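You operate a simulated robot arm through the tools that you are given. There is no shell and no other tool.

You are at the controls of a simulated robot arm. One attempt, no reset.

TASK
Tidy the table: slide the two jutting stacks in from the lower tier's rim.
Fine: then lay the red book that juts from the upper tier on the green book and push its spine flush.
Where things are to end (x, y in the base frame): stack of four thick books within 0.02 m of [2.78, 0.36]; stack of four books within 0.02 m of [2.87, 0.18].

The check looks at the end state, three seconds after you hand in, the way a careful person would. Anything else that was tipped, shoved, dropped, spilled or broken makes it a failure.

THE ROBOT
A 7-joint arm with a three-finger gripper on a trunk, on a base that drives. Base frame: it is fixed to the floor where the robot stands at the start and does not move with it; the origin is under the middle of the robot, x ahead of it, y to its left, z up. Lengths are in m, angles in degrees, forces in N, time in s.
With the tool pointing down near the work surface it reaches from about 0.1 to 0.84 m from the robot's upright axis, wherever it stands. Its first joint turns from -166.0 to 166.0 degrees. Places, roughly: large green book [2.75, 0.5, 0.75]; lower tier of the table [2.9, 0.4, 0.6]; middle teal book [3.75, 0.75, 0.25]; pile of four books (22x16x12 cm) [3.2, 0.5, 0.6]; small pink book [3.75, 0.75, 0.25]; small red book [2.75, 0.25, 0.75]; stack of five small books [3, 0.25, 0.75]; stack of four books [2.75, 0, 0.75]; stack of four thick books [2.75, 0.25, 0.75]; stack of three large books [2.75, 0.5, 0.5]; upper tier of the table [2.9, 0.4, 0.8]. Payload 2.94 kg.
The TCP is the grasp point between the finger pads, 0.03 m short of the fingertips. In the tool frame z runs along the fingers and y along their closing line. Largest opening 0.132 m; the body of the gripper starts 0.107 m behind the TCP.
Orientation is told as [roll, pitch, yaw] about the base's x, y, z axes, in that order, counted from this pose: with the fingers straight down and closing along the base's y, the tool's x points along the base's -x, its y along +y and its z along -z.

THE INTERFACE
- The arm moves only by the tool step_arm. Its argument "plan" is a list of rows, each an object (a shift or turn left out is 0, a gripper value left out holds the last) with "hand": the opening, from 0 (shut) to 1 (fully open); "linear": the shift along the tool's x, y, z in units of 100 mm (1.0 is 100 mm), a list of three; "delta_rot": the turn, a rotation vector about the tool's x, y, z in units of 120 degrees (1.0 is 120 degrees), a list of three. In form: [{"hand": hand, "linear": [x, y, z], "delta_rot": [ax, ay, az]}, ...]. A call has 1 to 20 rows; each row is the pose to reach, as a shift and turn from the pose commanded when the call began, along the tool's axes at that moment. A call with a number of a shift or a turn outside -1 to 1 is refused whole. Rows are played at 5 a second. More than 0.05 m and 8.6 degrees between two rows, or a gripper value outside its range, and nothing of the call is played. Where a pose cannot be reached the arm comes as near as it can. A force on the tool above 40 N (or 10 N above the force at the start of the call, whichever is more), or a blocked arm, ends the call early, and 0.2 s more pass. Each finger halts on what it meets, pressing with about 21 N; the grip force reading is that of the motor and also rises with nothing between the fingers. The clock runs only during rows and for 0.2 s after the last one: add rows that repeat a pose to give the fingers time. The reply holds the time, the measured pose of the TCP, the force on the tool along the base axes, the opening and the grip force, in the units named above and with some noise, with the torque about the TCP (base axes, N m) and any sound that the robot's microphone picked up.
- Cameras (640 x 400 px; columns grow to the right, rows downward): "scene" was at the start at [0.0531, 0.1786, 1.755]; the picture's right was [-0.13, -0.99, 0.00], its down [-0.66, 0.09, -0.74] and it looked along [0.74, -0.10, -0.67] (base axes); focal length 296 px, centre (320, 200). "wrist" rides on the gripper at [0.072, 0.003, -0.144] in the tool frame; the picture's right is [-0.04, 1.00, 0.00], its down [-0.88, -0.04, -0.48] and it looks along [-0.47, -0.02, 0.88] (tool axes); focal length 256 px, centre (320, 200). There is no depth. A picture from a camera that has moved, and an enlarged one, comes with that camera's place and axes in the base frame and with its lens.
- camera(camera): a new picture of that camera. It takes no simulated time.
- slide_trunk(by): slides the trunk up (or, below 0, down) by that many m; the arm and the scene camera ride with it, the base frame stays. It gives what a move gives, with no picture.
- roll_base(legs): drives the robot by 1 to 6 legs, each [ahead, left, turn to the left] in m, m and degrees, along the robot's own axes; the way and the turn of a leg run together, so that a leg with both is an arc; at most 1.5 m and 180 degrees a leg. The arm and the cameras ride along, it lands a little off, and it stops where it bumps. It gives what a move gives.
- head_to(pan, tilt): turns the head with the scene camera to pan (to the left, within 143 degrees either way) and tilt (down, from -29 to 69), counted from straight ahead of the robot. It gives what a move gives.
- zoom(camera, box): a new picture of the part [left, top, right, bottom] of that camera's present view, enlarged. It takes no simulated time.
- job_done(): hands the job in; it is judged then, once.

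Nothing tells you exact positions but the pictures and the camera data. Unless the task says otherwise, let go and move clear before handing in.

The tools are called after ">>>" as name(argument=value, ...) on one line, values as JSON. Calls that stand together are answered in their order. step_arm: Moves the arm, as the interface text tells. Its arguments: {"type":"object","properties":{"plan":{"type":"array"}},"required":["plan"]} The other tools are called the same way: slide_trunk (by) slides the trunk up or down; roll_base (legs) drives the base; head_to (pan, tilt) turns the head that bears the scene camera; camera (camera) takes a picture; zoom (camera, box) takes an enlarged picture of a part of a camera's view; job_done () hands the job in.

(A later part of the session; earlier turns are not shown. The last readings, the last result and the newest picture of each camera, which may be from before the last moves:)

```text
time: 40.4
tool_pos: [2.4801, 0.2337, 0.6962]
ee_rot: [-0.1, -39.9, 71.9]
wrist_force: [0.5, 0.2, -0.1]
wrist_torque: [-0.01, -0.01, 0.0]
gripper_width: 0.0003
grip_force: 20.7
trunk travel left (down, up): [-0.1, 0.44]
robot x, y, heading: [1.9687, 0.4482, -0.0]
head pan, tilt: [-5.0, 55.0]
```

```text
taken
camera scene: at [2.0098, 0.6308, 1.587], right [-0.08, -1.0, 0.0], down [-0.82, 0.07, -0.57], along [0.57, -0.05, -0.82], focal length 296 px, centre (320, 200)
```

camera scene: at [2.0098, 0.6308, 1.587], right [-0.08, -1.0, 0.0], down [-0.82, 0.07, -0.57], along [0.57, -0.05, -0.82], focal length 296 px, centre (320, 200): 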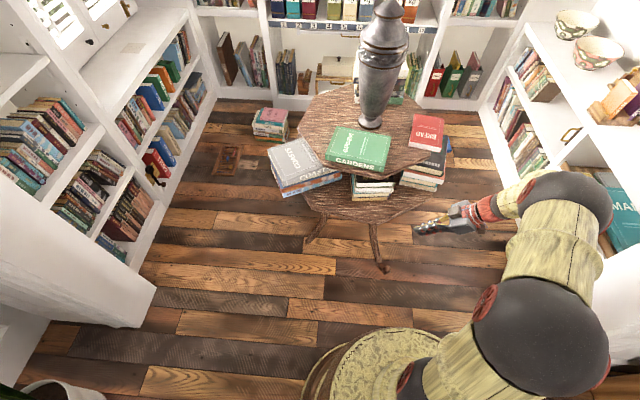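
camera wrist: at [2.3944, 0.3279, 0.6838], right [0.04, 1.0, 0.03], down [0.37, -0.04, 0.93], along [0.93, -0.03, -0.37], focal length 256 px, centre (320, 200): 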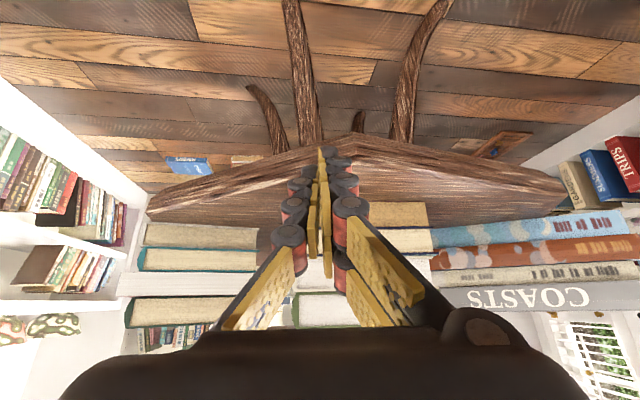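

>>> step_arm(plan=[{"linear": [0.15, -0.21, -0.32]}, {"linear": [0.3, -0.42, -0.64]}, {"linear": [0.44, -0.625, -0.957]}, {"linear": [0.44, -0.625, -0.957]}])

>>> roll_base(legs=[[0.14, -0.2, 0]])

>>> camera(camera="scene")

>>> camera(camera="wrist")

```text
time: 41.4
tool_pos: [2.5123, 0.1268, 0.741]
ee_rot: [0.0, -39.9, 71.8]
wrist_force: [-0.3, 0.0, 0.5]
wrist_torque: [0.01, 0.02, -0.03]
gripper_width: 0.0
grip_force: 21.9
trunk travel left (down, up): [-0.1, 0.44]
robot x, y, heading: [1.9702, 0.4496, 0.4]
head pan, tilt: [-5.0, 55.0]
```

```text
time: 43.2
tool_pos: [2.6509, -0.0777, 0.7402]
ee_rot: [-0.2, -39.9, 71.7]
wrist_force: [0.1, 0.1, 0.1]
wrist_torque: [-0.04, 0.0, 0.01]
gripper_width: 0.0
grip_force: 20.8
trunk travel left (down, up): [-0.1, 0.44]
robot x, y, heading: [2.112, 0.2442, 0.1]
head pan, tilt: [-5.0, 55.0]
```

```text
taken
camera scene: at [2.1509, 0.4272, 1.587], right [-0.09, -1.0, 0.0], down [-0.82, 0.07, -0.57], along [0.57, -0.05, -0.82], focal length 296 px, centre (320, 200)
```

scene: 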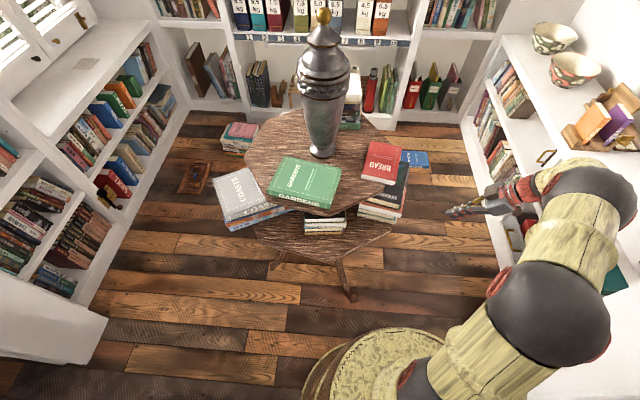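

```text
taken
camera wrist: at [2.6024, -0.2171, 0.8042], right [-0.94, 0.35, 0.03], down [0.15, 0.34, 0.93], along [0.31, 0.87, -0.37], focal length 256 px, centre (320, 200)
```

wrist: 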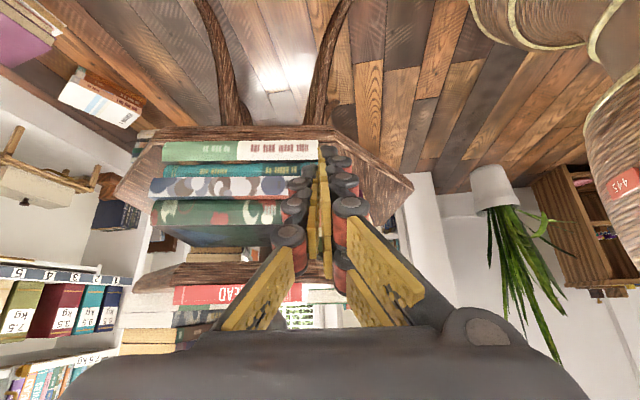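

>>> zoom(camera="wrist", box=[100, 110, 420, 310])

>>> zoom(camera="scene", box=[290, 110, 430, 250])

```text
2.00 times, centred on (260, 210) of wrist
camera zoom: at [2.6024, -0.2171, 0.8042], right [-0.94, 0.35, 0.03], down [0.15, 0.34, 0.93], along [0.31, 0.87, -0.37], focal length 512 px, centre (440, 180)
```

zoom: 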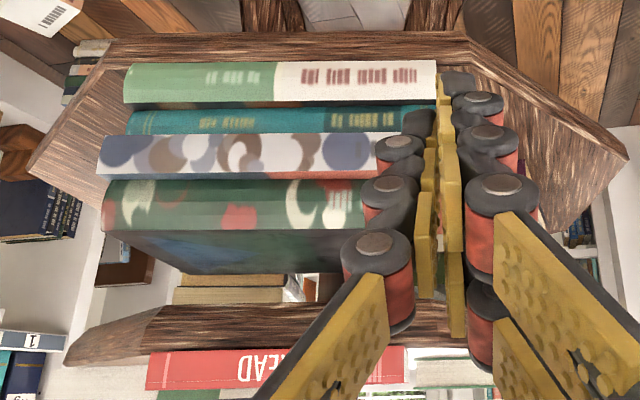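

```text
2.86 times, centred on (360, 180) of scene
camera zoom: at [2.1509, 0.4272, 1.587], right [-0.09, -1.0, 0.0], down [-0.82, 0.07, -0.57], along [0.57, -0.05, -0.82], focal length 845 px, centre (206, 257)
```

zoom: 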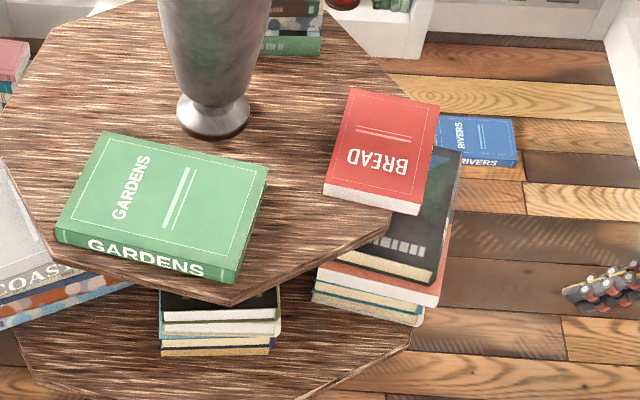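

The right stack's long side runs from (2.709, 0.082) to (2.924, -0.002), with its centre near (2.843, 0.11). A push of about 0.064 along the side's normal is wanted, and I position the open fingers outside the side's middle.

>>> step_arm(plan=[{"hand": 0.68, "linear": [-0.08, -0.3, 0.155], "delta_rot": [0.006, 0, 0.007]}, {"linear": [-0.16, -0.6, 0.31], "delta_rot": [0.012, 0, 0.014]}, {"linear": [-0.241, -0.894, 0.464], "delta_rot": [0.0177, 0, 0.021]}, {"linear": [-0.241, -0.894, 0.464], "delta_rot": [0.0177, 0, 0.021]}, {"linear": [-0.241, -0.894, 0.464], "delta_rot": [0.0177, 0, 0.021]}, {"linear": [-0.241, -0.894, 0.464], "delta_rot": [0.0177, 0, 0.021]}])

>>> step_arm(plan=[{"linear": [0.13, -0.06, 0.23]}, {"linear": [0.26, -0.12, 0.46]}, {"linear": [0.39, -0.18, 0.69]}, {"linear": [0.517, -0.233, 0.925]}, {"linear": [0.517, -0.233, 0.925]}])

>>> camera(camera="wrist")

>>> camera(camera="scene")

```text
time: 44.6
tool_pos: [2.7512, -0.0604, 0.7204]
ee_rot: [-0.1, -39.9, 68.4]
wrist_force: [-0.1, 0.0, -0.3]
wrist_torque: [-0.01, -0.02, -0.04]
gripper_width: 0.09
grip_force: 0.1
trunk travel left (down, up): [-0.1, 0.44]
robot x, y, heading: [2.109, 0.2463, -0.1]
head pan, tilt: [-5.0, 55.0]
```

```text
time: 45.8
tool_pos: [2.7807, -0.0519, 0.6151]
ee_rot: [-0.2, -39.9, 68.5]
wrist_force: [-0.4, 1.9, -0.6]
wrist_torque: [0.0, -0.01, 0.02]
gripper_width: 0.09
grip_force: 0.1
trunk travel left (down, up): [-0.1, 0.44]
robot x, y, heading: [2.1085, 0.2444, 0.4]
head pan, tilt: [-5.0, 55.0]
```

```text
taken
camera wrist: at [2.7236, -0.1877, 0.6782], right [-0.92, 0.4, 0.03], down [0.17, 0.33, 0.93], along [0.36, 0.86, -0.37], focal length 256 px, centre (320, 200)
```

wrist: 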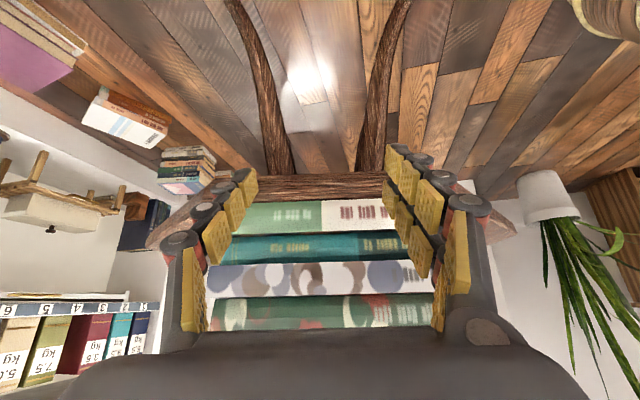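

```text
taken
camera scene: at [2.1515, 0.4268, 1.587], right [-0.09, -1.0, 0.0], down [-0.82, 0.07, -0.57], along [0.57, -0.05, -0.82], focal length 296 px, centre (320, 200)
```

scene: 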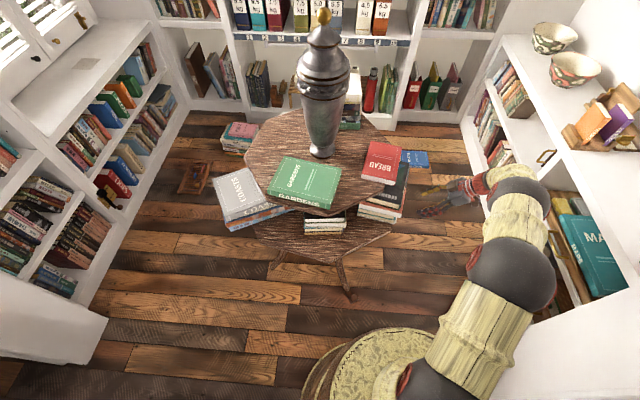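

>>> step_arm(plan=[{"linear": [-0.153, 0, 0.129]}, {"linear": [-0.306, 0, 0.257]}, {"linear": [-0.46, 0, 0.386]}, {"linear": [-0.506, 0, 0.424]}, {"linear": [-0.552, 0, 0.463]}, {"linear": [-0.59, 0, 0.495]}, {"linear": [-0.628, 0, 0.527]}, {"linear": [-0.66, 0, 0.553]}, {"linear": [-0.689, 0, 0.579]}])

>>> camera(camera="wrist")

>>> camera(camera="scene")

```text
time: 47.8
tool_pos: [2.8133, 0.0311, 0.6157]
ee_rot: [-0.2, -39.9, 68.4]
wrist_force: [-5.0, -10.4, 3.5]
wrist_torque: [0.1, 0.21, 0.64]
gripper_width: 0.0943
grip_force: 3.3
trunk travel left (down, up): [-0.1, 0.44]
robot x, y, heading: [2.1094, 0.2442, -0.0]
head pan, tilt: [-5.0, 55.0]
```

```text
taken
camera wrist: at [2.7563, -0.1036, 0.6791], right [-0.92, 0.4, 0.03], down [0.17, 0.33, 0.93], along [0.36, 0.86, -0.37], focal length 256 px, centre (320, 200)
```

wrist: 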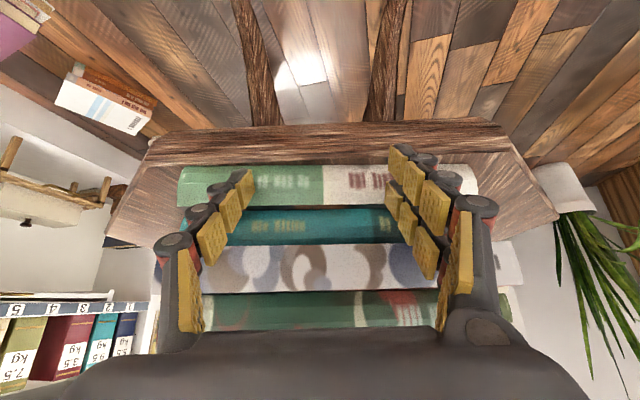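

```text
taken
camera scene: at [2.1507, 0.4265, 1.5871], right [-0.09, -1.0, 0.0], down [-0.82, 0.07, -0.57], along [0.57, -0.05, -0.82], focal length 296 px, centre (320, 200)
```

scene: 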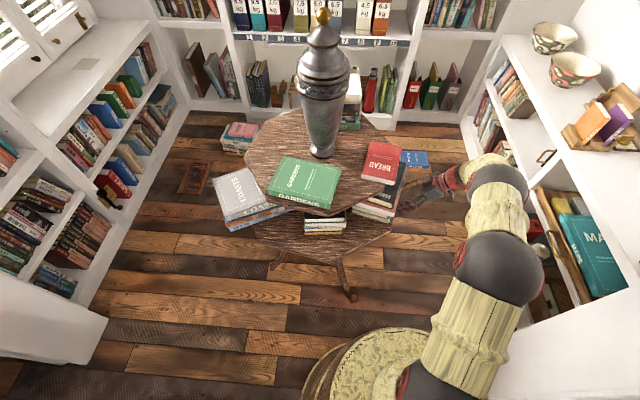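

Contact and sliding, about 12 N. I continue in small steps.

>>> step_arm(plan=[{"linear": [-0.038, 0, 0.032]}, {"linear": [-0.077, 0, 0.064]}, {"linear": [-0.115, 0, 0.096]}, {"linear": [-0.153, 0, 0.129]}, {"linear": [-0.192, 0, 0.161]}])

>>> zoom(camera="wrist", box=[100, 80, 580, 380])

>>> zoom(camera="scene", box=[290, 110, 430, 250])

```text
time: 49.0
tool_pos: [2.8217, 0.0556, 0.6163]
ee_rot: [-0.1, -40.0, 68.4]
wrist_force: [-3.7, -9.2, 2.5]
wrist_torque: [0.0, 0.0, 0.14]
gripper_width: 0.0914
grip_force: 1.1
trunk travel left (down, up): [-0.1, 0.44]
robot x, y, heading: [2.1115, 0.242, 0.1]
head pan, tilt: [-5.0, 55.0]
```

```text
1.33 times, centred on (340, 230) of wrist
camera zoom: at [2.7663, -0.0805, 0.6789], right [-0.92, 0.4, 0.03], down [0.17, 0.33, 0.93], along [0.36, 0.86, -0.37], focal length 341 px, centre (293, 160)
```

zoom: 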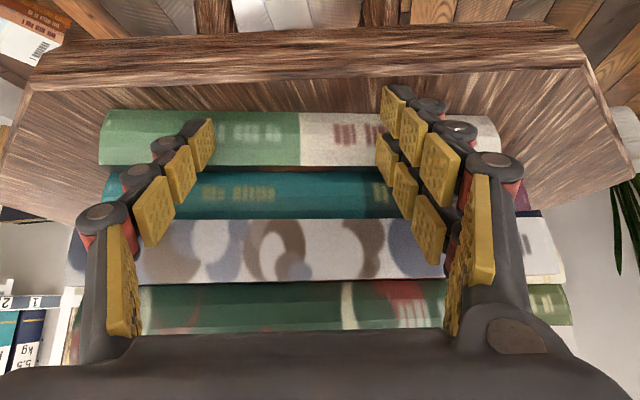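

```text
2.86 times, centred on (360, 180) of scene
camera zoom: at [2.1507, 0.4264, 1.5871], right [-0.09, -1.0, 0.0], down [-0.82, 0.07, -0.57], along [0.57, -0.05, -0.82], focal length 845 px, centre (206, 257)
```

zoom: 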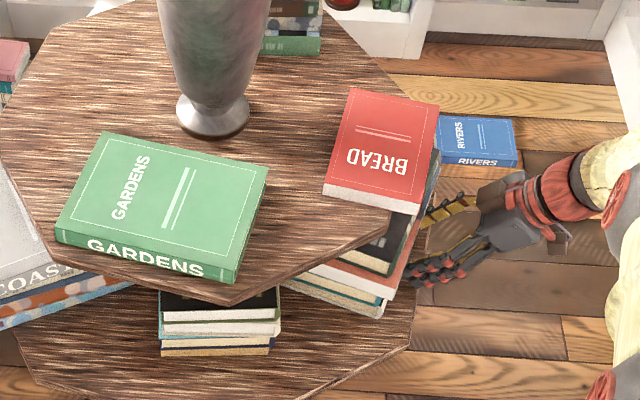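

>>> step_arm(plan=[{"linear": [-0.038, 0, 0.032]}, {"linear": [-0.077, 0, 0.064]}, {"linear": [-0.107, 0, 0.09]}, {"linear": [-0.138, 0, 0.116]}])

>>> zoom(camera="scene", box=[290, 110, 430, 250])

>>> camera(camera="wrist")

```text
time: 50.0
tool_pos: [2.8299, 0.0724, 0.6167]
ee_rot: [-0.1, -40.0, 68.4]
wrist_force: [-9.2, -19.1, 1.1]
wrist_torque: [0.06, 0.19, 0.73]
gripper_width: 0.0925
grip_force: 6.6
trunk travel left (down, up): [-0.1, 0.44]
robot x, y, heading: [2.109, 0.2435, -0.2]
head pan, tilt: [-5.0, 55.0]
```

```text
2.86 times, centred on (360, 180) of scene
camera zoom: at [2.1508, 0.426, 1.5871], right [-0.09, -1.0, 0.0], down [-0.82, 0.07, -0.57], along [0.57, -0.05, -0.82], focal length 845 px, centre (206, 257)
```

zoom: 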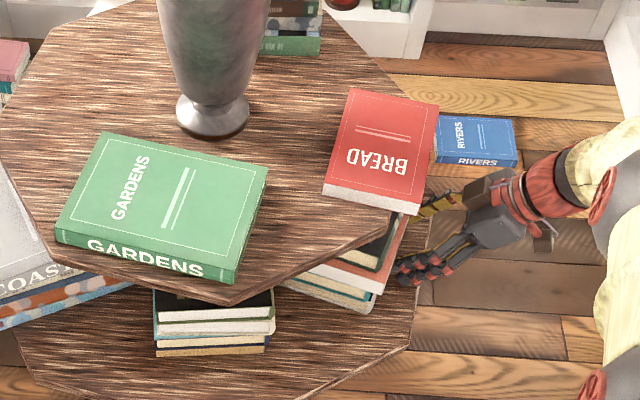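

```text
taken
camera wrist: at [2.773, -0.0642, 0.679], right [-0.92, 0.4, 0.03], down [0.17, 0.33, 0.93], along [0.36, 0.86, -0.37], focal length 256 px, centre (320, 200)
```

wrist: 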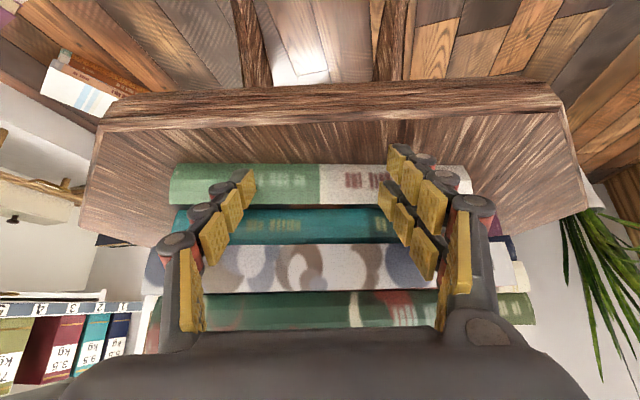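

The force doubled: the right stack now touches the front stack's side. I back off and measure both.

>>> step_arm(plan=[{"linear": [0.3, 0, -0.257]}, {"linear": [0.6, 0, -0.514]}, {"linear": [0.92, 0, -0.772]}, {"linear": [0.92, 0, -0.772]}])

>>> camera(camera="wrist")

>>> zoom(camera="scene", box=[310, 150, 430, 240])

```text
time: 51.0
tool_pos: [2.7883, -0.0399, 0.6152]
ee_rot: [0.0, -40.0, 68.4]
wrist_force: [-0.1, -0.5, 0.9]
wrist_torque: [0.0, -0.01, -0.04]
gripper_width: 0.0899
grip_force: 0.0
trunk travel left (down, up): [-0.1, 0.44]
robot x, y, heading: [2.1069, 0.245, -0.2]
head pan, tilt: [-5.0, 55.0]
```

```text
taken
camera wrist: at [2.7313, -0.1754, 0.6795], right [-0.92, 0.4, 0.03], down [0.17, 0.33, 0.93], along [0.36, 0.86, -0.37], focal length 256 px, centre (320, 200)
```

wrist: 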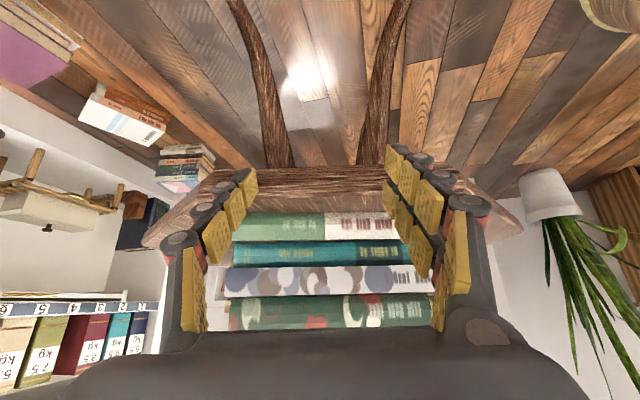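

```text
4.44 times, centred on (370, 195) of scene
camera zoom: at [2.1511, 0.4266, 1.5871], right [-0.09, -1.0, 0.0], down [-0.82, 0.07, -0.57], along [0.57, -0.05, -0.82], focal length 1314 px, centre (98, 222)
```

zoom: 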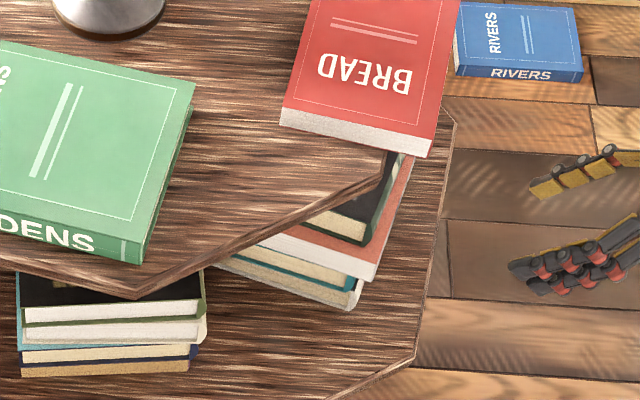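

>>> zoom(camera="wrist", box=[190, 180, 450, 340])

```text
2.46 times, centred on (320, 260) of wrist
camera zoom: at [2.7313, -0.1754, 0.6795], right [-0.92, 0.4, 0.03], down [0.17, 0.33, 0.93], along [0.36, 0.86, -0.37], focal length 630 px, centre (320, 52)
```

zoom: 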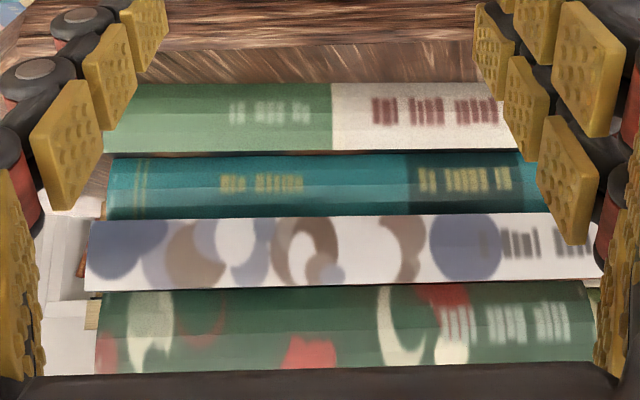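

Both stacks are in place: front centre ≈ (2.785, 0.366), right centre ≈ (2.867, 0.171). The red book is about 0.172×0.115×0.023 at (2.848, 0.143, top z 0.805), yaw about -21°, with its spine jutting 0.033 over the rim. The green spine runs from (2.670, 0.348) to (2.745, 0.55). I raise the trunk and turn the tool down for the red book.

>>> slide_trunk(by=0.2)

>>> camera(camera="scene")

```text
time: 53.2
tool_pos: [2.7882, -0.0389, 0.816]
ee_rot: [0.0, -39.9, 68.3]
wrist_force: [0.0, 0.3, 0.2]
wrist_torque: [-0.03, 0.0, 0.01]
gripper_width: 0.0898
grip_force: 0.0
trunk travel left (down, up): [-0.3, 0.24]
robot x, y, heading: [2.1103, 0.2443, 0.0]
head pan, tilt: [-5.0, 55.0]
```

```text
taken
camera scene: at [2.1513, 0.4269, 1.7869], right [-0.09, -1.0, 0.0], down [-0.82, 0.07, -0.57], along [0.57, -0.05, -0.82], focal length 296 px, centre (320, 200)
```

scene: 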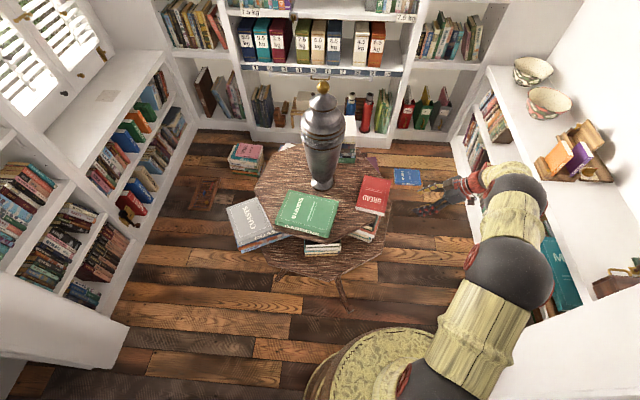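

>>> zoom(camera="scene", box=[250, 150, 410, 250])

>>> zoom(camera="scene", box=[340, 160, 420, 230])

```text
4.00 times, centred on (330, 200) of scene
camera zoom: at [2.1513, 0.4269, 1.7869], right [-0.09, -1.0, 0.0], down [-0.82, 0.07, -0.57], along [0.57, -0.05, -0.82], focal length 1183 px, centre (280, 200)
```

zoom: 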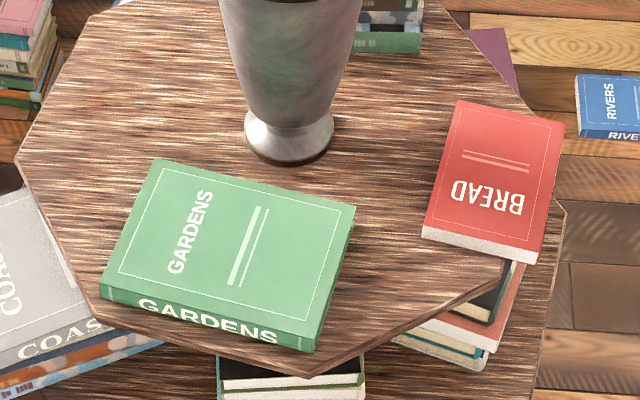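

```text
5.71 times, centred on (380, 195) of scene
camera zoom: at [2.1513, 0.4269, 1.7869], right [-0.09, -1.0, 0.0], down [-0.82, 0.07, -0.57], along [0.57, -0.05, -0.82], focal length 1690 px, centre (-23, 229)
```

zoom: 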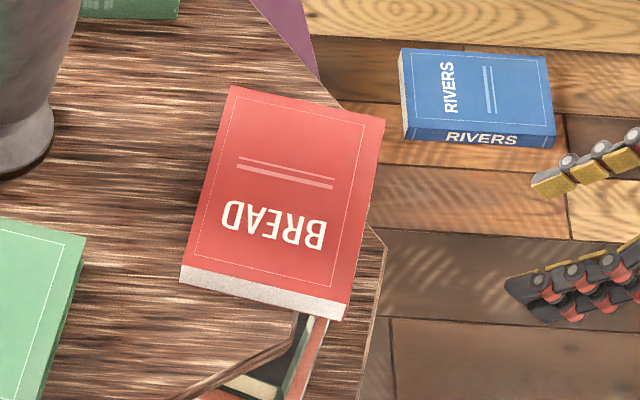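

Red's centre is (2.8505, 0.142), yaw -21.5°. I lift, level the tool, and turn it to yaw -21.5.

>>> step_arm(plan=[{"hand": 0.68, "linear": [-0.128, 0, -0.153], "delta_rot": [0, 0.066, 0]}, {"linear": [-0.257, 0, -0.306], "delta_rot": [0, 0.133, 0]}, {"linear": [-0.386, 0, -0.46], "delta_rot": [0, 0.2, 0]}, {"linear": [-0.514, 0, -0.613], "delta_rot": [0, 0.266, 0]}, {"linear": [-0.643, 0, -0.766], "delta_rot": [0, 0.333, 0]}, {"linear": [-0.643, 0, -0.766], "delta_rot": [0, 0.333, 0]}])

>>> step_arm(plan=[{"hand": 1.0, "delta_rot": [0, 0, 0.068]}, {"delta_rot": [0, 0, 0.136]}, {"delta_rot": [0, 0, 0.204]}, {"delta_rot": [0, 0, 0.272]}, {"delta_rot": [0, 0, 0.34]}, {"delta_rot": [0, 0, 0.408]}, {"delta_rot": [0, 0, 0.476]}, {"delta_rot": [0, 0, 0.544]}, {"delta_rot": [0, 0, 0.612]}, {"delta_rot": [0, 0, 0.68]}, {"delta_rot": [0, 0, 0.748]}, {"delta_rot": [0, 0, 0.748]}])

>>> camera(camera="wrist")

```text
time: 54.6
tool_pos: [2.7882, -0.0408, 0.9147]
ee_rot: [-0.1, 0.0, 68.2]
wrist_force: [0.3, 0.6, 0.3]
wrist_torque: [-0.04, 0.02, -0.01]
gripper_width: 0.0897
grip_force: 0.0
trunk travel left (down, up): [-0.3, 0.24]
robot x, y, heading: [2.1044, 0.2467, -0.1]
head pan, tilt: [-5.0, 55.0]
```

```text
time: 57.2
tool_pos: [2.7864, -0.0398, 0.9158]
ee_rot: [0.0, 0.1, -21.6]
wrist_force: [-0.6, -0.5, 0.8]
wrist_torque: [0.04, 0.0, 0.02]
gripper_width: 0.132
grip_force: 0.0
trunk travel left (down, up): [-0.3, 0.24]
robot x, y, heading: [2.1092, 0.2429, -0.1]
head pan, tilt: [-5.0, 55.0]
```

```text
taken
camera wrist: at [2.7223, -0.0094, 1.0597], right [0.41, 0.91, 0.0], down [0.8, -0.36, 0.48], along [0.43, -0.19, -0.88], focal length 256 px, centre (320, 200)
```

wrist: 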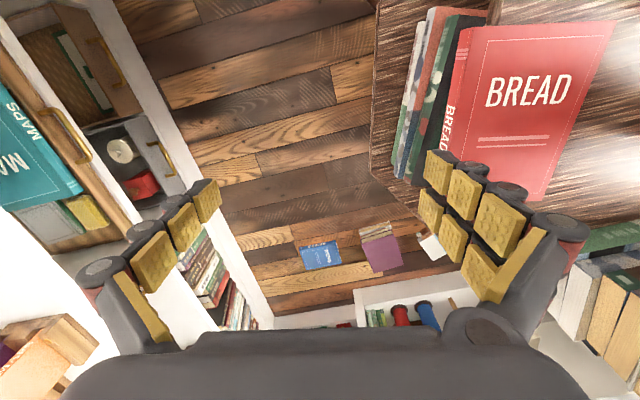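

>>> step_arm(plan=[{"linear": [0.012, 0.32, 0]}, {"linear": [0.025, 0.64, 0]}, {"linear": [0.037, 0.965, 0]}, {"linear": [0.037, 0.965, 0]}])

>>> step_arm(plan=[{"linear": [0.012, 0.32, 0.1]}, {"linear": [0.025, 0.64, 0.2]}, {"linear": [0.037, 0.965, 0.3]}, {"linear": [0.037, 0.965, 0.3]}])

>>> camera(camera="wrist")

>>> zoom(camera="scene", box=[320, 130, 440, 240])

```text
time: 58.2
tool_pos: [2.8185, 0.0534, 0.915]
ee_rot: [-0.1, -0.2, -21.5]
wrist_force: [0.0, -0.2, 0.3]
wrist_torque: [-0.01, 0.0, 0.01]
gripper_width: 0.1318
grip_force: 0.0
trunk travel left (down, up): [-0.3, 0.24]
robot x, y, heading: [2.11, 0.2441, -0.1]
head pan, tilt: [-5.0, 55.0]
```

```text
time: 59.2
tool_pos: [2.8515, 0.1406, 0.8857]
ee_rot: [0.1, -0.1, -21.4]
wrist_force: [0.0, -0.1, -0.1]
wrist_torque: [-0.01, 0.04, 0.03]
gripper_width: 0.1318
grip_force: 0.0
trunk travel left (down, up): [-0.3, 0.24]
robot x, y, heading: [2.1095, 0.2431, 0.1]
head pan, tilt: [-5.0, 55.0]
```

```text
taken
camera wrist: at [2.786, 0.1709, 1.0292], right [0.41, 0.91, 0.0], down [0.8, -0.36, 0.48], along [0.44, -0.19, -0.88], focal length 256 px, centre (320, 200)
```

wrist: 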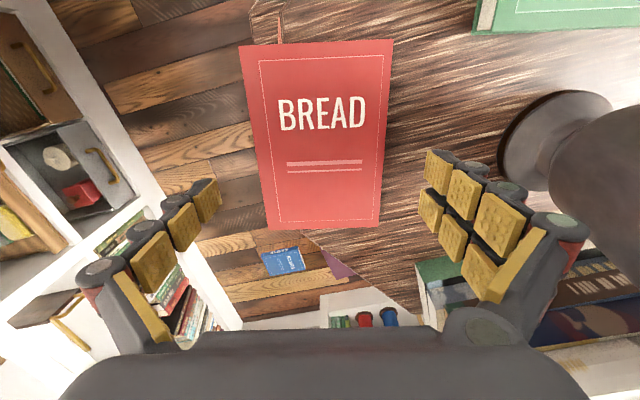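

```text
3.64 times, centred on (380, 185) of scene
camera zoom: at [2.1515, 0.4274, 1.7869], right [-0.09, -1.0, 0.0], down [-0.82, 0.07, -0.57], along [0.57, -0.05, -0.82], focal length 1075 px, centre (102, 254)
```

zoom: 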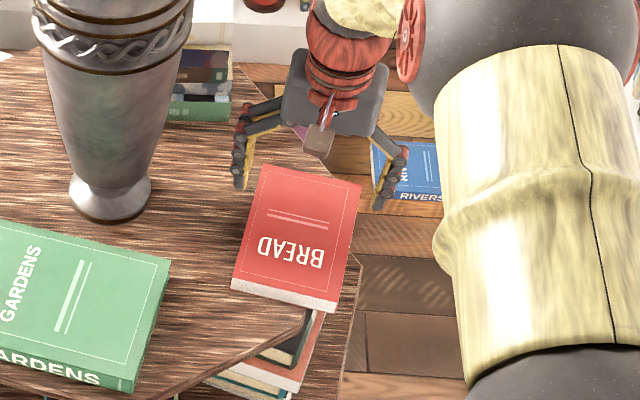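

The book is centred between the open fingers to within about 2 mm. I descend slowly around it.

>>> step_arm(plan=[{"hand": 1.0, "linear": [0, 0.02, 0.2]}, {"linear": [0, 0.02, 0.4]}, {"linear": [0, 0.02, 0.5]}, {"linear": [0, 0.02, 0.58]}, {"linear": [0, 0.02, 0.63]}, {"linear": [0, 0.02, 0.66]}, {"linear": [0, 0.02, 0.66]}])

>>> camera(camera="wrist")

>>> zoom(camera="scene", box=[320, 130, 440, 240])

```text
time: 60.8
tool_pos: [2.8519, 0.1446, 0.8203]
ee_rot: [0.0, -0.1, -21.4]
wrist_force: [-0.1, 0.0, 0.1]
wrist_torque: [0.01, 0.0, 0.01]
gripper_width: 0.132
grip_force: 0.0
trunk travel left (down, up): [-0.3, 0.24]
robot x, y, heading: [2.112, 0.2432, -0.1]
head pan, tilt: [-5.0, 55.0]
```

```text
taken
camera wrist: at [2.787, 0.1738, 0.9631], right [0.41, 0.91, 0.0], down [0.8, -0.36, 0.48], along [0.44, -0.19, -0.88], focal length 256 px, centre (320, 200)
```

wrist: 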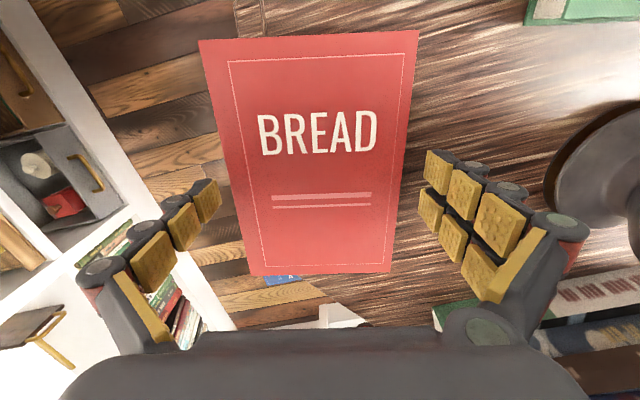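

```text
3.64 times, centred on (380, 185) of scene
camera zoom: at [2.1514, 0.4272, 1.787], right [-0.09, -1.0, 0.0], down [-0.82, 0.07, -0.57], along [0.57, -0.05, -0.82], focal length 1075 px, centre (102, 254)
```

zoom: 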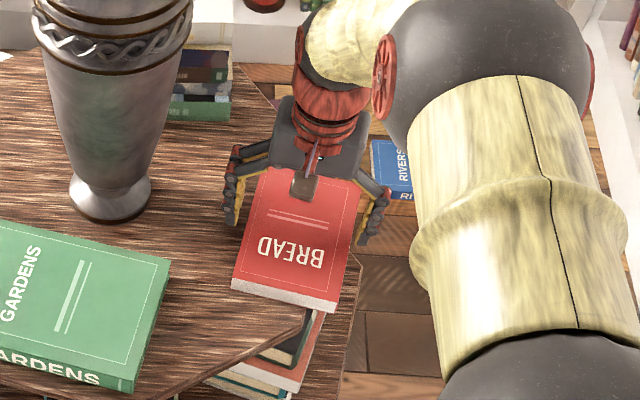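

>>> step_arm(plan=[{"hand": 1.0, "linear": [0, 0, 0.015]}, {"linear": [0, 0, 0.03]}, {"hand": 0.92, "linear": [0, 0, 0.03]}, {"hand": 0.88, "linear": [0, 0, 0.03]}, {"hand": 0.84, "linear": [0, 0, 0.03]}, {"hand": 0.8, "linear": [0, 0, 0.03]}, {"hand": 0.75, "linear": [0, 0, 0.03]}, {"hand": 0.75, "linear": [0, 0, 0.03]}])

>>> camera(camera="wrist")

>>> zoom(camera="scene", box=[320, 130, 440, 240])

```text
time: 62.6
tool_pos: [2.8532, 0.1455, 0.8212]
ee_rot: [0.0, -0.4, -21.3]
wrist_force: [-1.5, 5.4, 22.0]
wrist_torque: [-0.44, 0.34, 0.06]
gripper_width: 0.1006
grip_force: 20.0
trunk travel left (down, up): [-0.3, 0.24]
robot x, y, heading: [2.1035, 0.2458, -0.1]
head pan, tilt: [-5.0, 55.0]
```

```text
taken
camera wrist: at [2.7872, 0.1749, 0.9639], right [0.41, 0.91, 0.0], down [0.8, -0.36, 0.48], along [0.44, -0.19, -0.88], focal length 256 px, centre (320, 200)
```

wrist: 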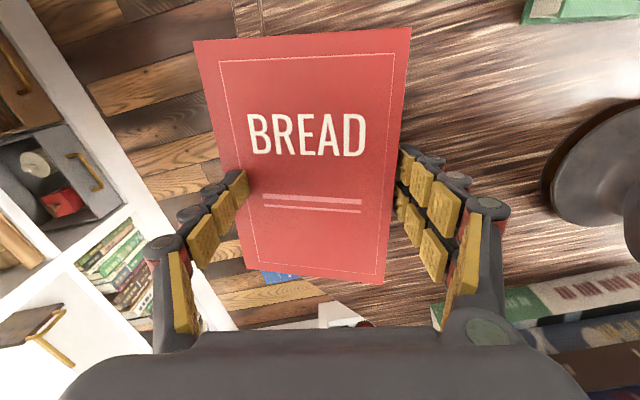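

```text
3.64 times, centred on (380, 185) of scene
camera zoom: at [2.149, 0.428, 1.7872], right [-0.09, -1.0, 0.0], down [-0.82, 0.07, -0.57], along [0.57, -0.05, -0.82], focal length 1075 px, centre (102, 254)
```

zoom: 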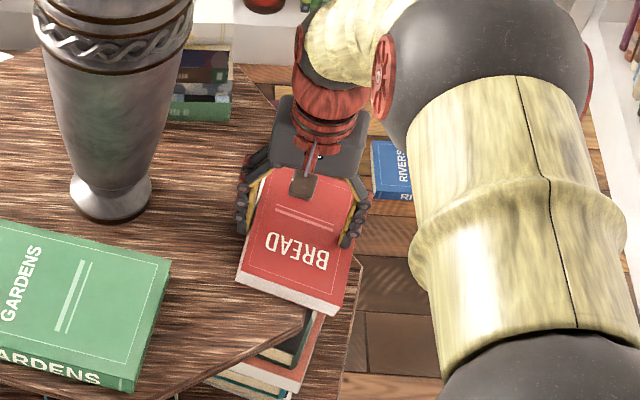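

>>> zoom(camera="wrist", box=[140, 120, 300, 220])

>>> zoom(camera="wrist", box=[340, 110, 500, 210])

>>> zoom(camera="scene", box=[360, 160, 425, 220])

```text
4.00 times, centred on (220, 170) of wrist
camera zoom: at [2.7872, 0.1749, 0.9639], right [0.41, 0.91, 0.0], down [0.8, -0.36, 0.48], along [0.44, -0.19, -0.88], focal length 1024 px, centre (720, 320)
```

zoom: 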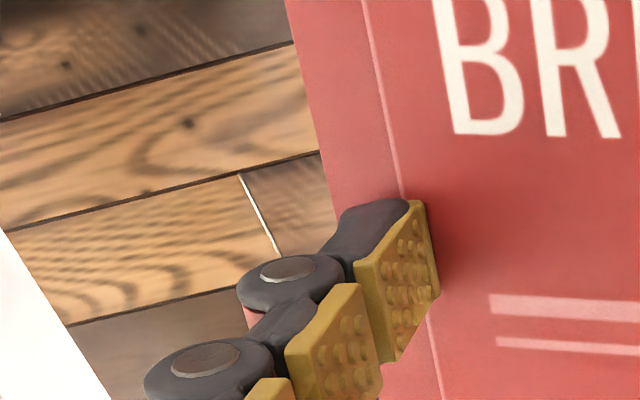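

```text
4.00 times, centred on (420, 160) of wrist
camera zoom: at [2.7872, 0.1749, 0.9639], right [0.41, 0.91, 0.0], down [0.8, -0.36, 0.48], along [0.44, -0.19, -0.88], focal length 1024 px, centre (-80, 360)
```

zoom: 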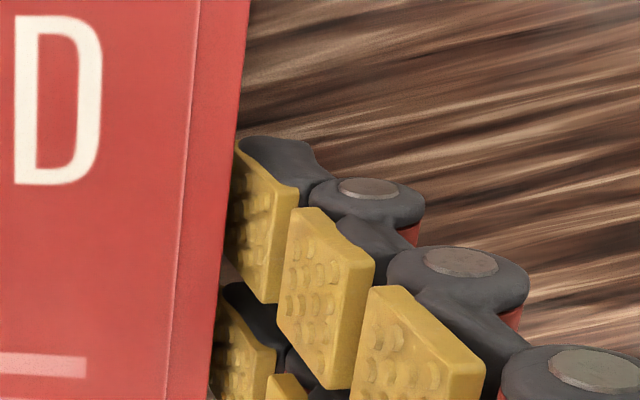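

```text
6.67 times, centred on (392, 190) of scene
camera zoom: at [2.149, 0.428, 1.7872], right [-0.09, -1.0, 0.0], down [-0.82, 0.07, -0.57], along [0.57, -0.05, -0.82], focal length 1972 px, centre (-163, 267)
```

zoom: 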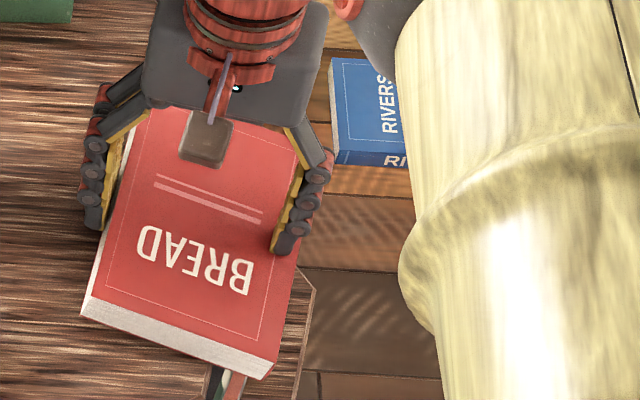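

The spine-side finger slipped up onto the cover, because the tips were only just below the book's top (about z 0.80). I open gently, lift and look again.

>>> step_arm(plan=[{"hand": 0.85, "linear": [0, 0, -0.02]}, {"hand": 0.95, "linear": [0, 0, -0.05]}, {"hand": 1.0, "linear": [0, 0, -0.08]}, {"hand": 1.0, "linear": [0, 0, -0.2]}, {"hand": 1.0, "linear": [0, 0, -0.4]}, {"hand": 1.0, "linear": [0, 0, -0.6]}, {"hand": 1.0, "linear": [0, 0, -0.6]}])

>>> camera(camera="wrist")

>>> zoom(camera="scene", box=[340, 160, 420, 230])

```text
time: 64.2
tool_pos: [2.8544, 0.144, 0.8756]
ee_rot: [0.0, -0.1, -21.4]
wrist_force: [-0.3, -0.9, -0.4]
wrist_torque: [0.01, -0.01, -0.01]
gripper_width: 0.1317
grip_force: 0.1
trunk travel left (down, up): [-0.3, 0.24]
robot x, y, heading: [2.1075, 0.2439, 0.2]
head pan, tilt: [-5.0, 55.0]
```

```text
taken
camera wrist: at [2.7889, 0.1742, 1.0198], right [0.41, 0.91, 0.0], down [0.8, -0.36, 0.48], along [0.44, -0.19, -0.88], focal length 256 px, centre (320, 200)
```

wrist: 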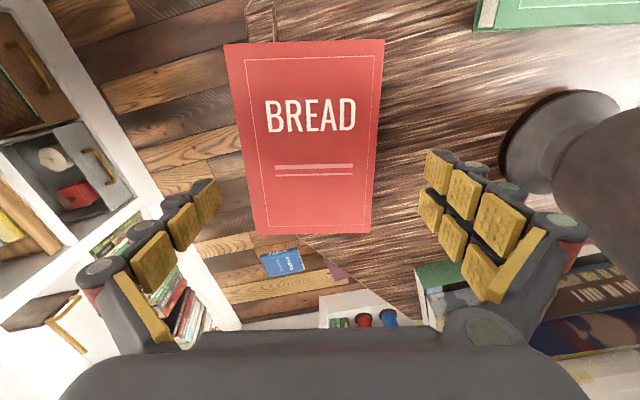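

```text
5.71 times, centred on (380, 195) of scene
camera zoom: at [2.1514, 0.4272, 1.7869], right [-0.09, -1.0, 0.0], down [-0.82, 0.07, -0.57], along [0.57, -0.05, -0.82], focal length 1690 px, centre (-23, 229)
```

zoom: 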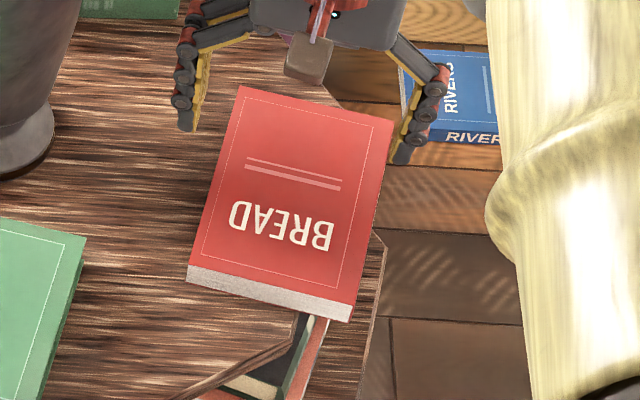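

The book is flat again, shifted about 6 mm outward. I recentre and descend lower this time, feeling for the tier with the inner finger.

>>> step_arm(plan=[{"hand": 1.0, "linear": [0, -0.085, 0.15], "delta_rot": [0, 0, 0.0067]}, {"linear": [0, -0.085, 0.35], "delta_rot": [0, 0, 0.0067]}, {"linear": [0, -0.085, 0.5], "delta_rot": [0, 0, 0.0067]}, {"linear": [0, -0.085, 0.58], "delta_rot": [0, 0, 0.0067]}, {"linear": [0, -0.085, 0.63], "delta_rot": [0, 0, 0.0067]}, {"linear": [0, -0.085, 0.63], "delta_rot": [0, 0, 0.0067]}])

>>> step_arm(plan=[{"linear": [0, 0, 0.015]}, {"linear": [0, 0, 0.03]}, {"linear": [0, 0, 0.03]}])

>>> camera(camera="wrist")

```text
time: 65.6
tool_pos: [2.8486, 0.1366, 0.8144]
ee_rot: [0.1, -0.2, -22.2]
wrist_force: [-0.8, -0.4, 0.0]
wrist_torque: [-0.07, 0.02, 0.01]
gripper_width: 0.1319
grip_force: 0.1
trunk travel left (down, up): [-0.3, 0.24]
robot x, y, heading: [2.1075, 0.2437, 0.2]
head pan, tilt: [-5.0, 55.0]
```

```text
time: 66.4
tool_pos: [2.8495, 0.1382, 0.812]
ee_rot: [0.0, -0.1, -22.3]
wrist_force: [0.1, -0.5, 0.2]
wrist_torque: [0.01, 0.0, -0.02]
gripper_width: 0.1321
grip_force: 0.1
trunk travel left (down, up): [-0.3, 0.24]
robot x, y, heading: [2.106, 0.2442, -0.2]
head pan, tilt: [-5.0, 55.0]
```

```text
taken
camera wrist: at [2.785, 0.168, 0.9542], right [0.42, 0.91, 0.0], down [0.8, -0.37, 0.48], along [0.43, -0.2, -0.88], focal length 256 px, centre (320, 200)
```

wrist: 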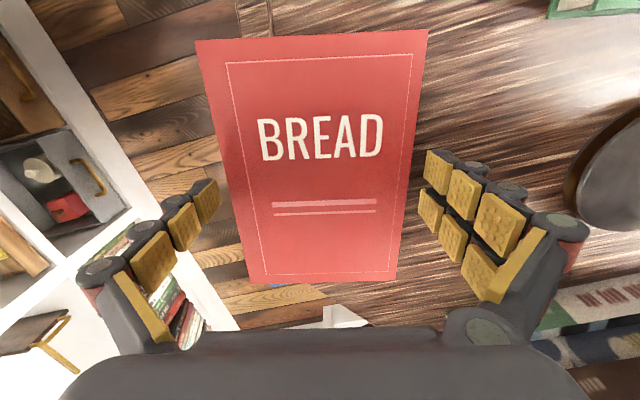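

>>> step_arm(plan=[{"linear": [0, 0, 0.015]}, {"linear": [0, 0, 0.03]}, {"linear": [0, 0, 0.03]}])

>>> step_arm(plan=[{"linear": [0, 0, 0.015]}, {"linear": [0, 0, 0.03]}, {"linear": [0, 0, 0.03]}])

```text
time: 67.2
tool_pos: [2.8502, 0.1383, 0.8083]
ee_rot: [0.0, -0.1, -22.3]
wrist_force: [-1.3, -0.3, -0.1]
wrist_torque: [0.02, -0.01, 0.01]
gripper_width: 0.1319
grip_force: 0.1
trunk travel left (down, up): [-0.3, 0.24]
robot x, y, heading: [2.1078, 0.2443, -0.1]
head pan, tilt: [-5.0, 55.0]
```

```text
time: 68.0
tool_pos: [2.8495, 0.1379, 0.8049]
ee_rot: [-0.1, -0.2, -22.1]
wrist_force: [0.1, -0.6, 0.6]
wrist_torque: [0.0, 0.04, -0.01]
gripper_width: 0.1321
grip_force: 0.1
trunk travel left (down, up): [-0.3, 0.24]
robot x, y, heading: [2.1092, 0.2416, -0.3]
head pan, tilt: [-5.0, 55.0]
```

>>> step_arm(plan=[{"linear": [0, 0, 0.015]}, {"linear": [0, 0, 0.03]}, {"linear": [0, 0, 0.03]}])

>>> step_arm(plan=[{"linear": [0, 0, 0.015]}, {"linear": [0, 0, 0.03]}, {"linear": [0, 0, 0.03]}])

>>> zoom(camera="scene", box=[350, 150, 430, 220])

>>> camera(camera="wrist")

```text
time: 68.8
tool_pos: [2.8501, 0.1375, 0.8019]
ee_rot: [0.0, -0.1, -22.2]
wrist_force: [-0.1, 0.2, -0.2]
wrist_torque: [-0.04, -0.01, -0.02]
gripper_width: 0.132
grip_force: 0.1
trunk travel left (down, up): [-0.3, 0.24]
robot x, y, heading: [2.109, 0.2462, -0.0]
head pan, tilt: [-5.0, 55.0]
```

```text
time: 69.6
tool_pos: [2.8494, 0.1362, 0.7999]
ee_rot: [0.0, 0.0, -22.2]
wrist_force: [0.3, 0.0, -0.4]
wrist_torque: [0.02, -0.01, 0.02]
gripper_width: 0.1321
grip_force: 0.1
trunk travel left (down, up): [-0.3, 0.24]
robot x, y, heading: [2.109, 0.242, 0.1]
head pan, tilt: [-5.0, 55.0]
```

```text
5.71 times, centred on (390, 185) of scene
camera zoom: at [2.1513, 0.4272, 1.787], right [-0.09, -1.0, 0.0], down [-0.82, 0.07, -0.57], along [0.57, -0.05, -0.82], focal length 1690 px, centre (-80, 286)
```

zoom: 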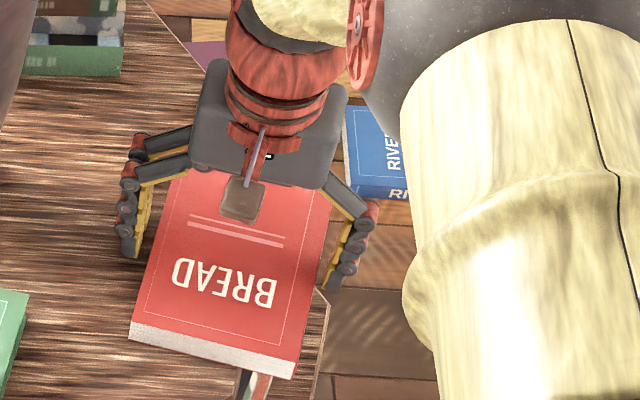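

```text
taken
camera wrist: at [2.7856, 0.1678, 0.9425], right [0.42, 0.91, 0.0], down [0.8, -0.37, 0.48], along [0.43, -0.2, -0.88], focal length 256 px, centre (320, 200)
```

wrist: 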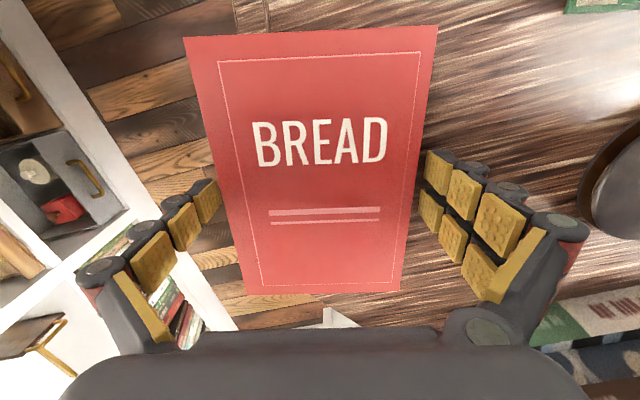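

>>> step_arm(plan=[{"linear": [0, 0, 0.015]}, {"linear": [0, 0, 0.03]}, {"linear": [0, 0, 0.03]}])

>>> step_arm(plan=[{"linear": [0, 0, 0.015]}, {"linear": [0, 0, 0.03]}, {"linear": [0, 0, 0.03]}])

```text
time: 70.4
tool_pos: [2.8499, 0.137, 0.797]
ee_rot: [0.0, -0.2, -22.1]
wrist_force: [0.2, 0.7, 0.8]
wrist_torque: [0.0, 0.01, 0.01]
gripper_width: 0.1319
grip_force: 0.0
trunk travel left (down, up): [-0.3, 0.24]
robot x, y, heading: [2.1111, 0.2388, -0.2]
head pan, tilt: [-5.0, 55.0]
```

```text
time: 71.2
tool_pos: [2.8499, 0.1377, 0.7936]
ee_rot: [0.0, -0.1, -22.2]
wrist_force: [0.6, -0.6, 1.0]
wrist_torque: [0.03, -0.03, 0.01]
gripper_width: 0.1321
grip_force: 0.1
trunk travel left (down, up): [-0.3, 0.24]
robot x, y, heading: [2.1077, 0.2449, -0.2]
head pan, tilt: [-5.0, 55.0]
```

>>> step_arm(plan=[{"linear": [0, 0, 0.01]}, {"linear": [0, 0, 0.02]}, {"linear": [0, 0, 0.02]}])

>>> zoom(camera="wrist", box=[360, 110, 520, 210])

>>> zoom(camera="wrist", box=[140, 140, 300, 240])

```text
time: 72.0
tool_pos: [2.8494, 0.1382, 0.7922]
ee_rot: [0.0, 0.0, -22.1]
wrist_force: [0.4, 0.2, -0.9]
wrist_torque: [0.0, -0.02, -0.02]
gripper_width: 0.1318
grip_force: 0.1
trunk travel left (down, up): [-0.3, 0.24]
robot x, y, heading: [2.1072, 0.2414, -0.3]
head pan, tilt: [-5.0, 55.0]
```

```text
4.00 times, centred on (440, 160) of wrist
camera zoom: at [2.784, 0.1683, 0.9349], right [0.42, 0.91, 0.0], down [0.8, -0.37, 0.48], along [0.43, -0.2, -0.88], focal length 1024 px, centre (-160, 360)
```

zoom: 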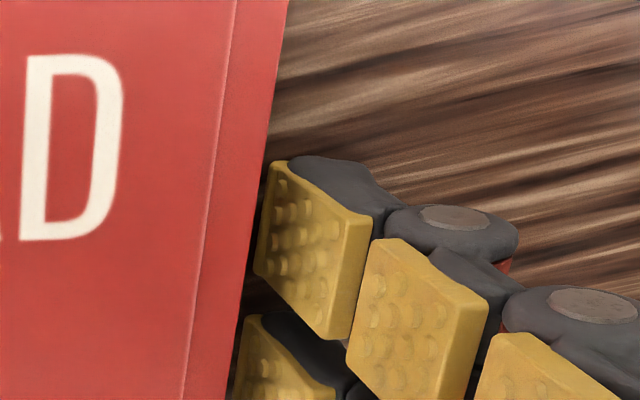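

```text
4.00 times, centred on (220, 190) of wrist
camera zoom: at [2.784, 0.1683, 0.9349], right [0.42, 0.91, 0.0], down [0.8, -0.37, 0.48], along [0.43, -0.2, -0.88], focal length 1024 px, centre (720, 240)
```

zoom: 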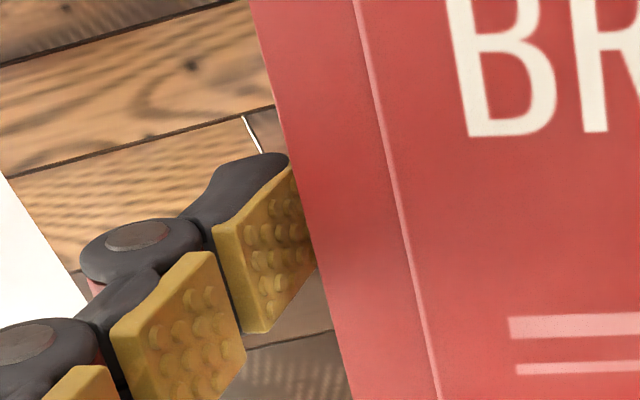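

>>> step_arm(plan=[{"linear": [0, 0, 0.01]}, {"linear": [0, 0, 0.02]}, {"linear": [0, 0, 0.02]}])

>>> step_arm(plan=[{"linear": [0, 0, 0.01]}, {"linear": [0, 0, 0.02]}, {"linear": [0, 0, 0.02]}])

>>> step_arm(plan=[{"linear": [0, 0, 0.01]}, {"linear": [0, 0, 0.02]}, {"linear": [0, 0, 0.02]}])

```text
time: 72.8
tool_pos: [2.8478, 0.1381, 0.7905]
ee_rot: [0.0, -0.1, -22.2]
wrist_force: [-0.7, 0.7, 0.6]
wrist_torque: [-0.02, 0.0, -0.02]
gripper_width: 0.1323
grip_force: 0.1
trunk travel left (down, up): [-0.3, 0.24]
robot x, y, heading: [2.1085, 0.246, -0.2]
head pan, tilt: [-5.0, 55.0]
```

```text
time: 73.6
tool_pos: [2.8491, 0.1384, 0.7897]
ee_rot: [0.0, -0.1, -22.2]
wrist_force: [-1.0, -0.4, 3.3]
wrist_torque: [0.19, -0.03, 0.01]
gripper_width: 0.1322
grip_force: 0.0
trunk travel left (down, up): [-0.3, 0.24]
robot x, y, heading: [2.1112, 0.2443, 0.1]
head pan, tilt: [-5.0, 55.0]
```

```text
time: 74.4
tool_pos: [2.8498, 0.1385, 0.788]
ee_rot: [0.0, -0.3, -22.3]
wrist_force: [-4.2, 6.7, 19.9]
wrist_torque: [1.49, -0.35, 0.46]
gripper_width: 0.1322
grip_force: 0.1
trunk travel left (down, up): [-0.3, 0.24]
robot x, y, heading: [2.1103, 0.2387, -0.1]
head pan, tilt: [-5.0, 55.0]
```

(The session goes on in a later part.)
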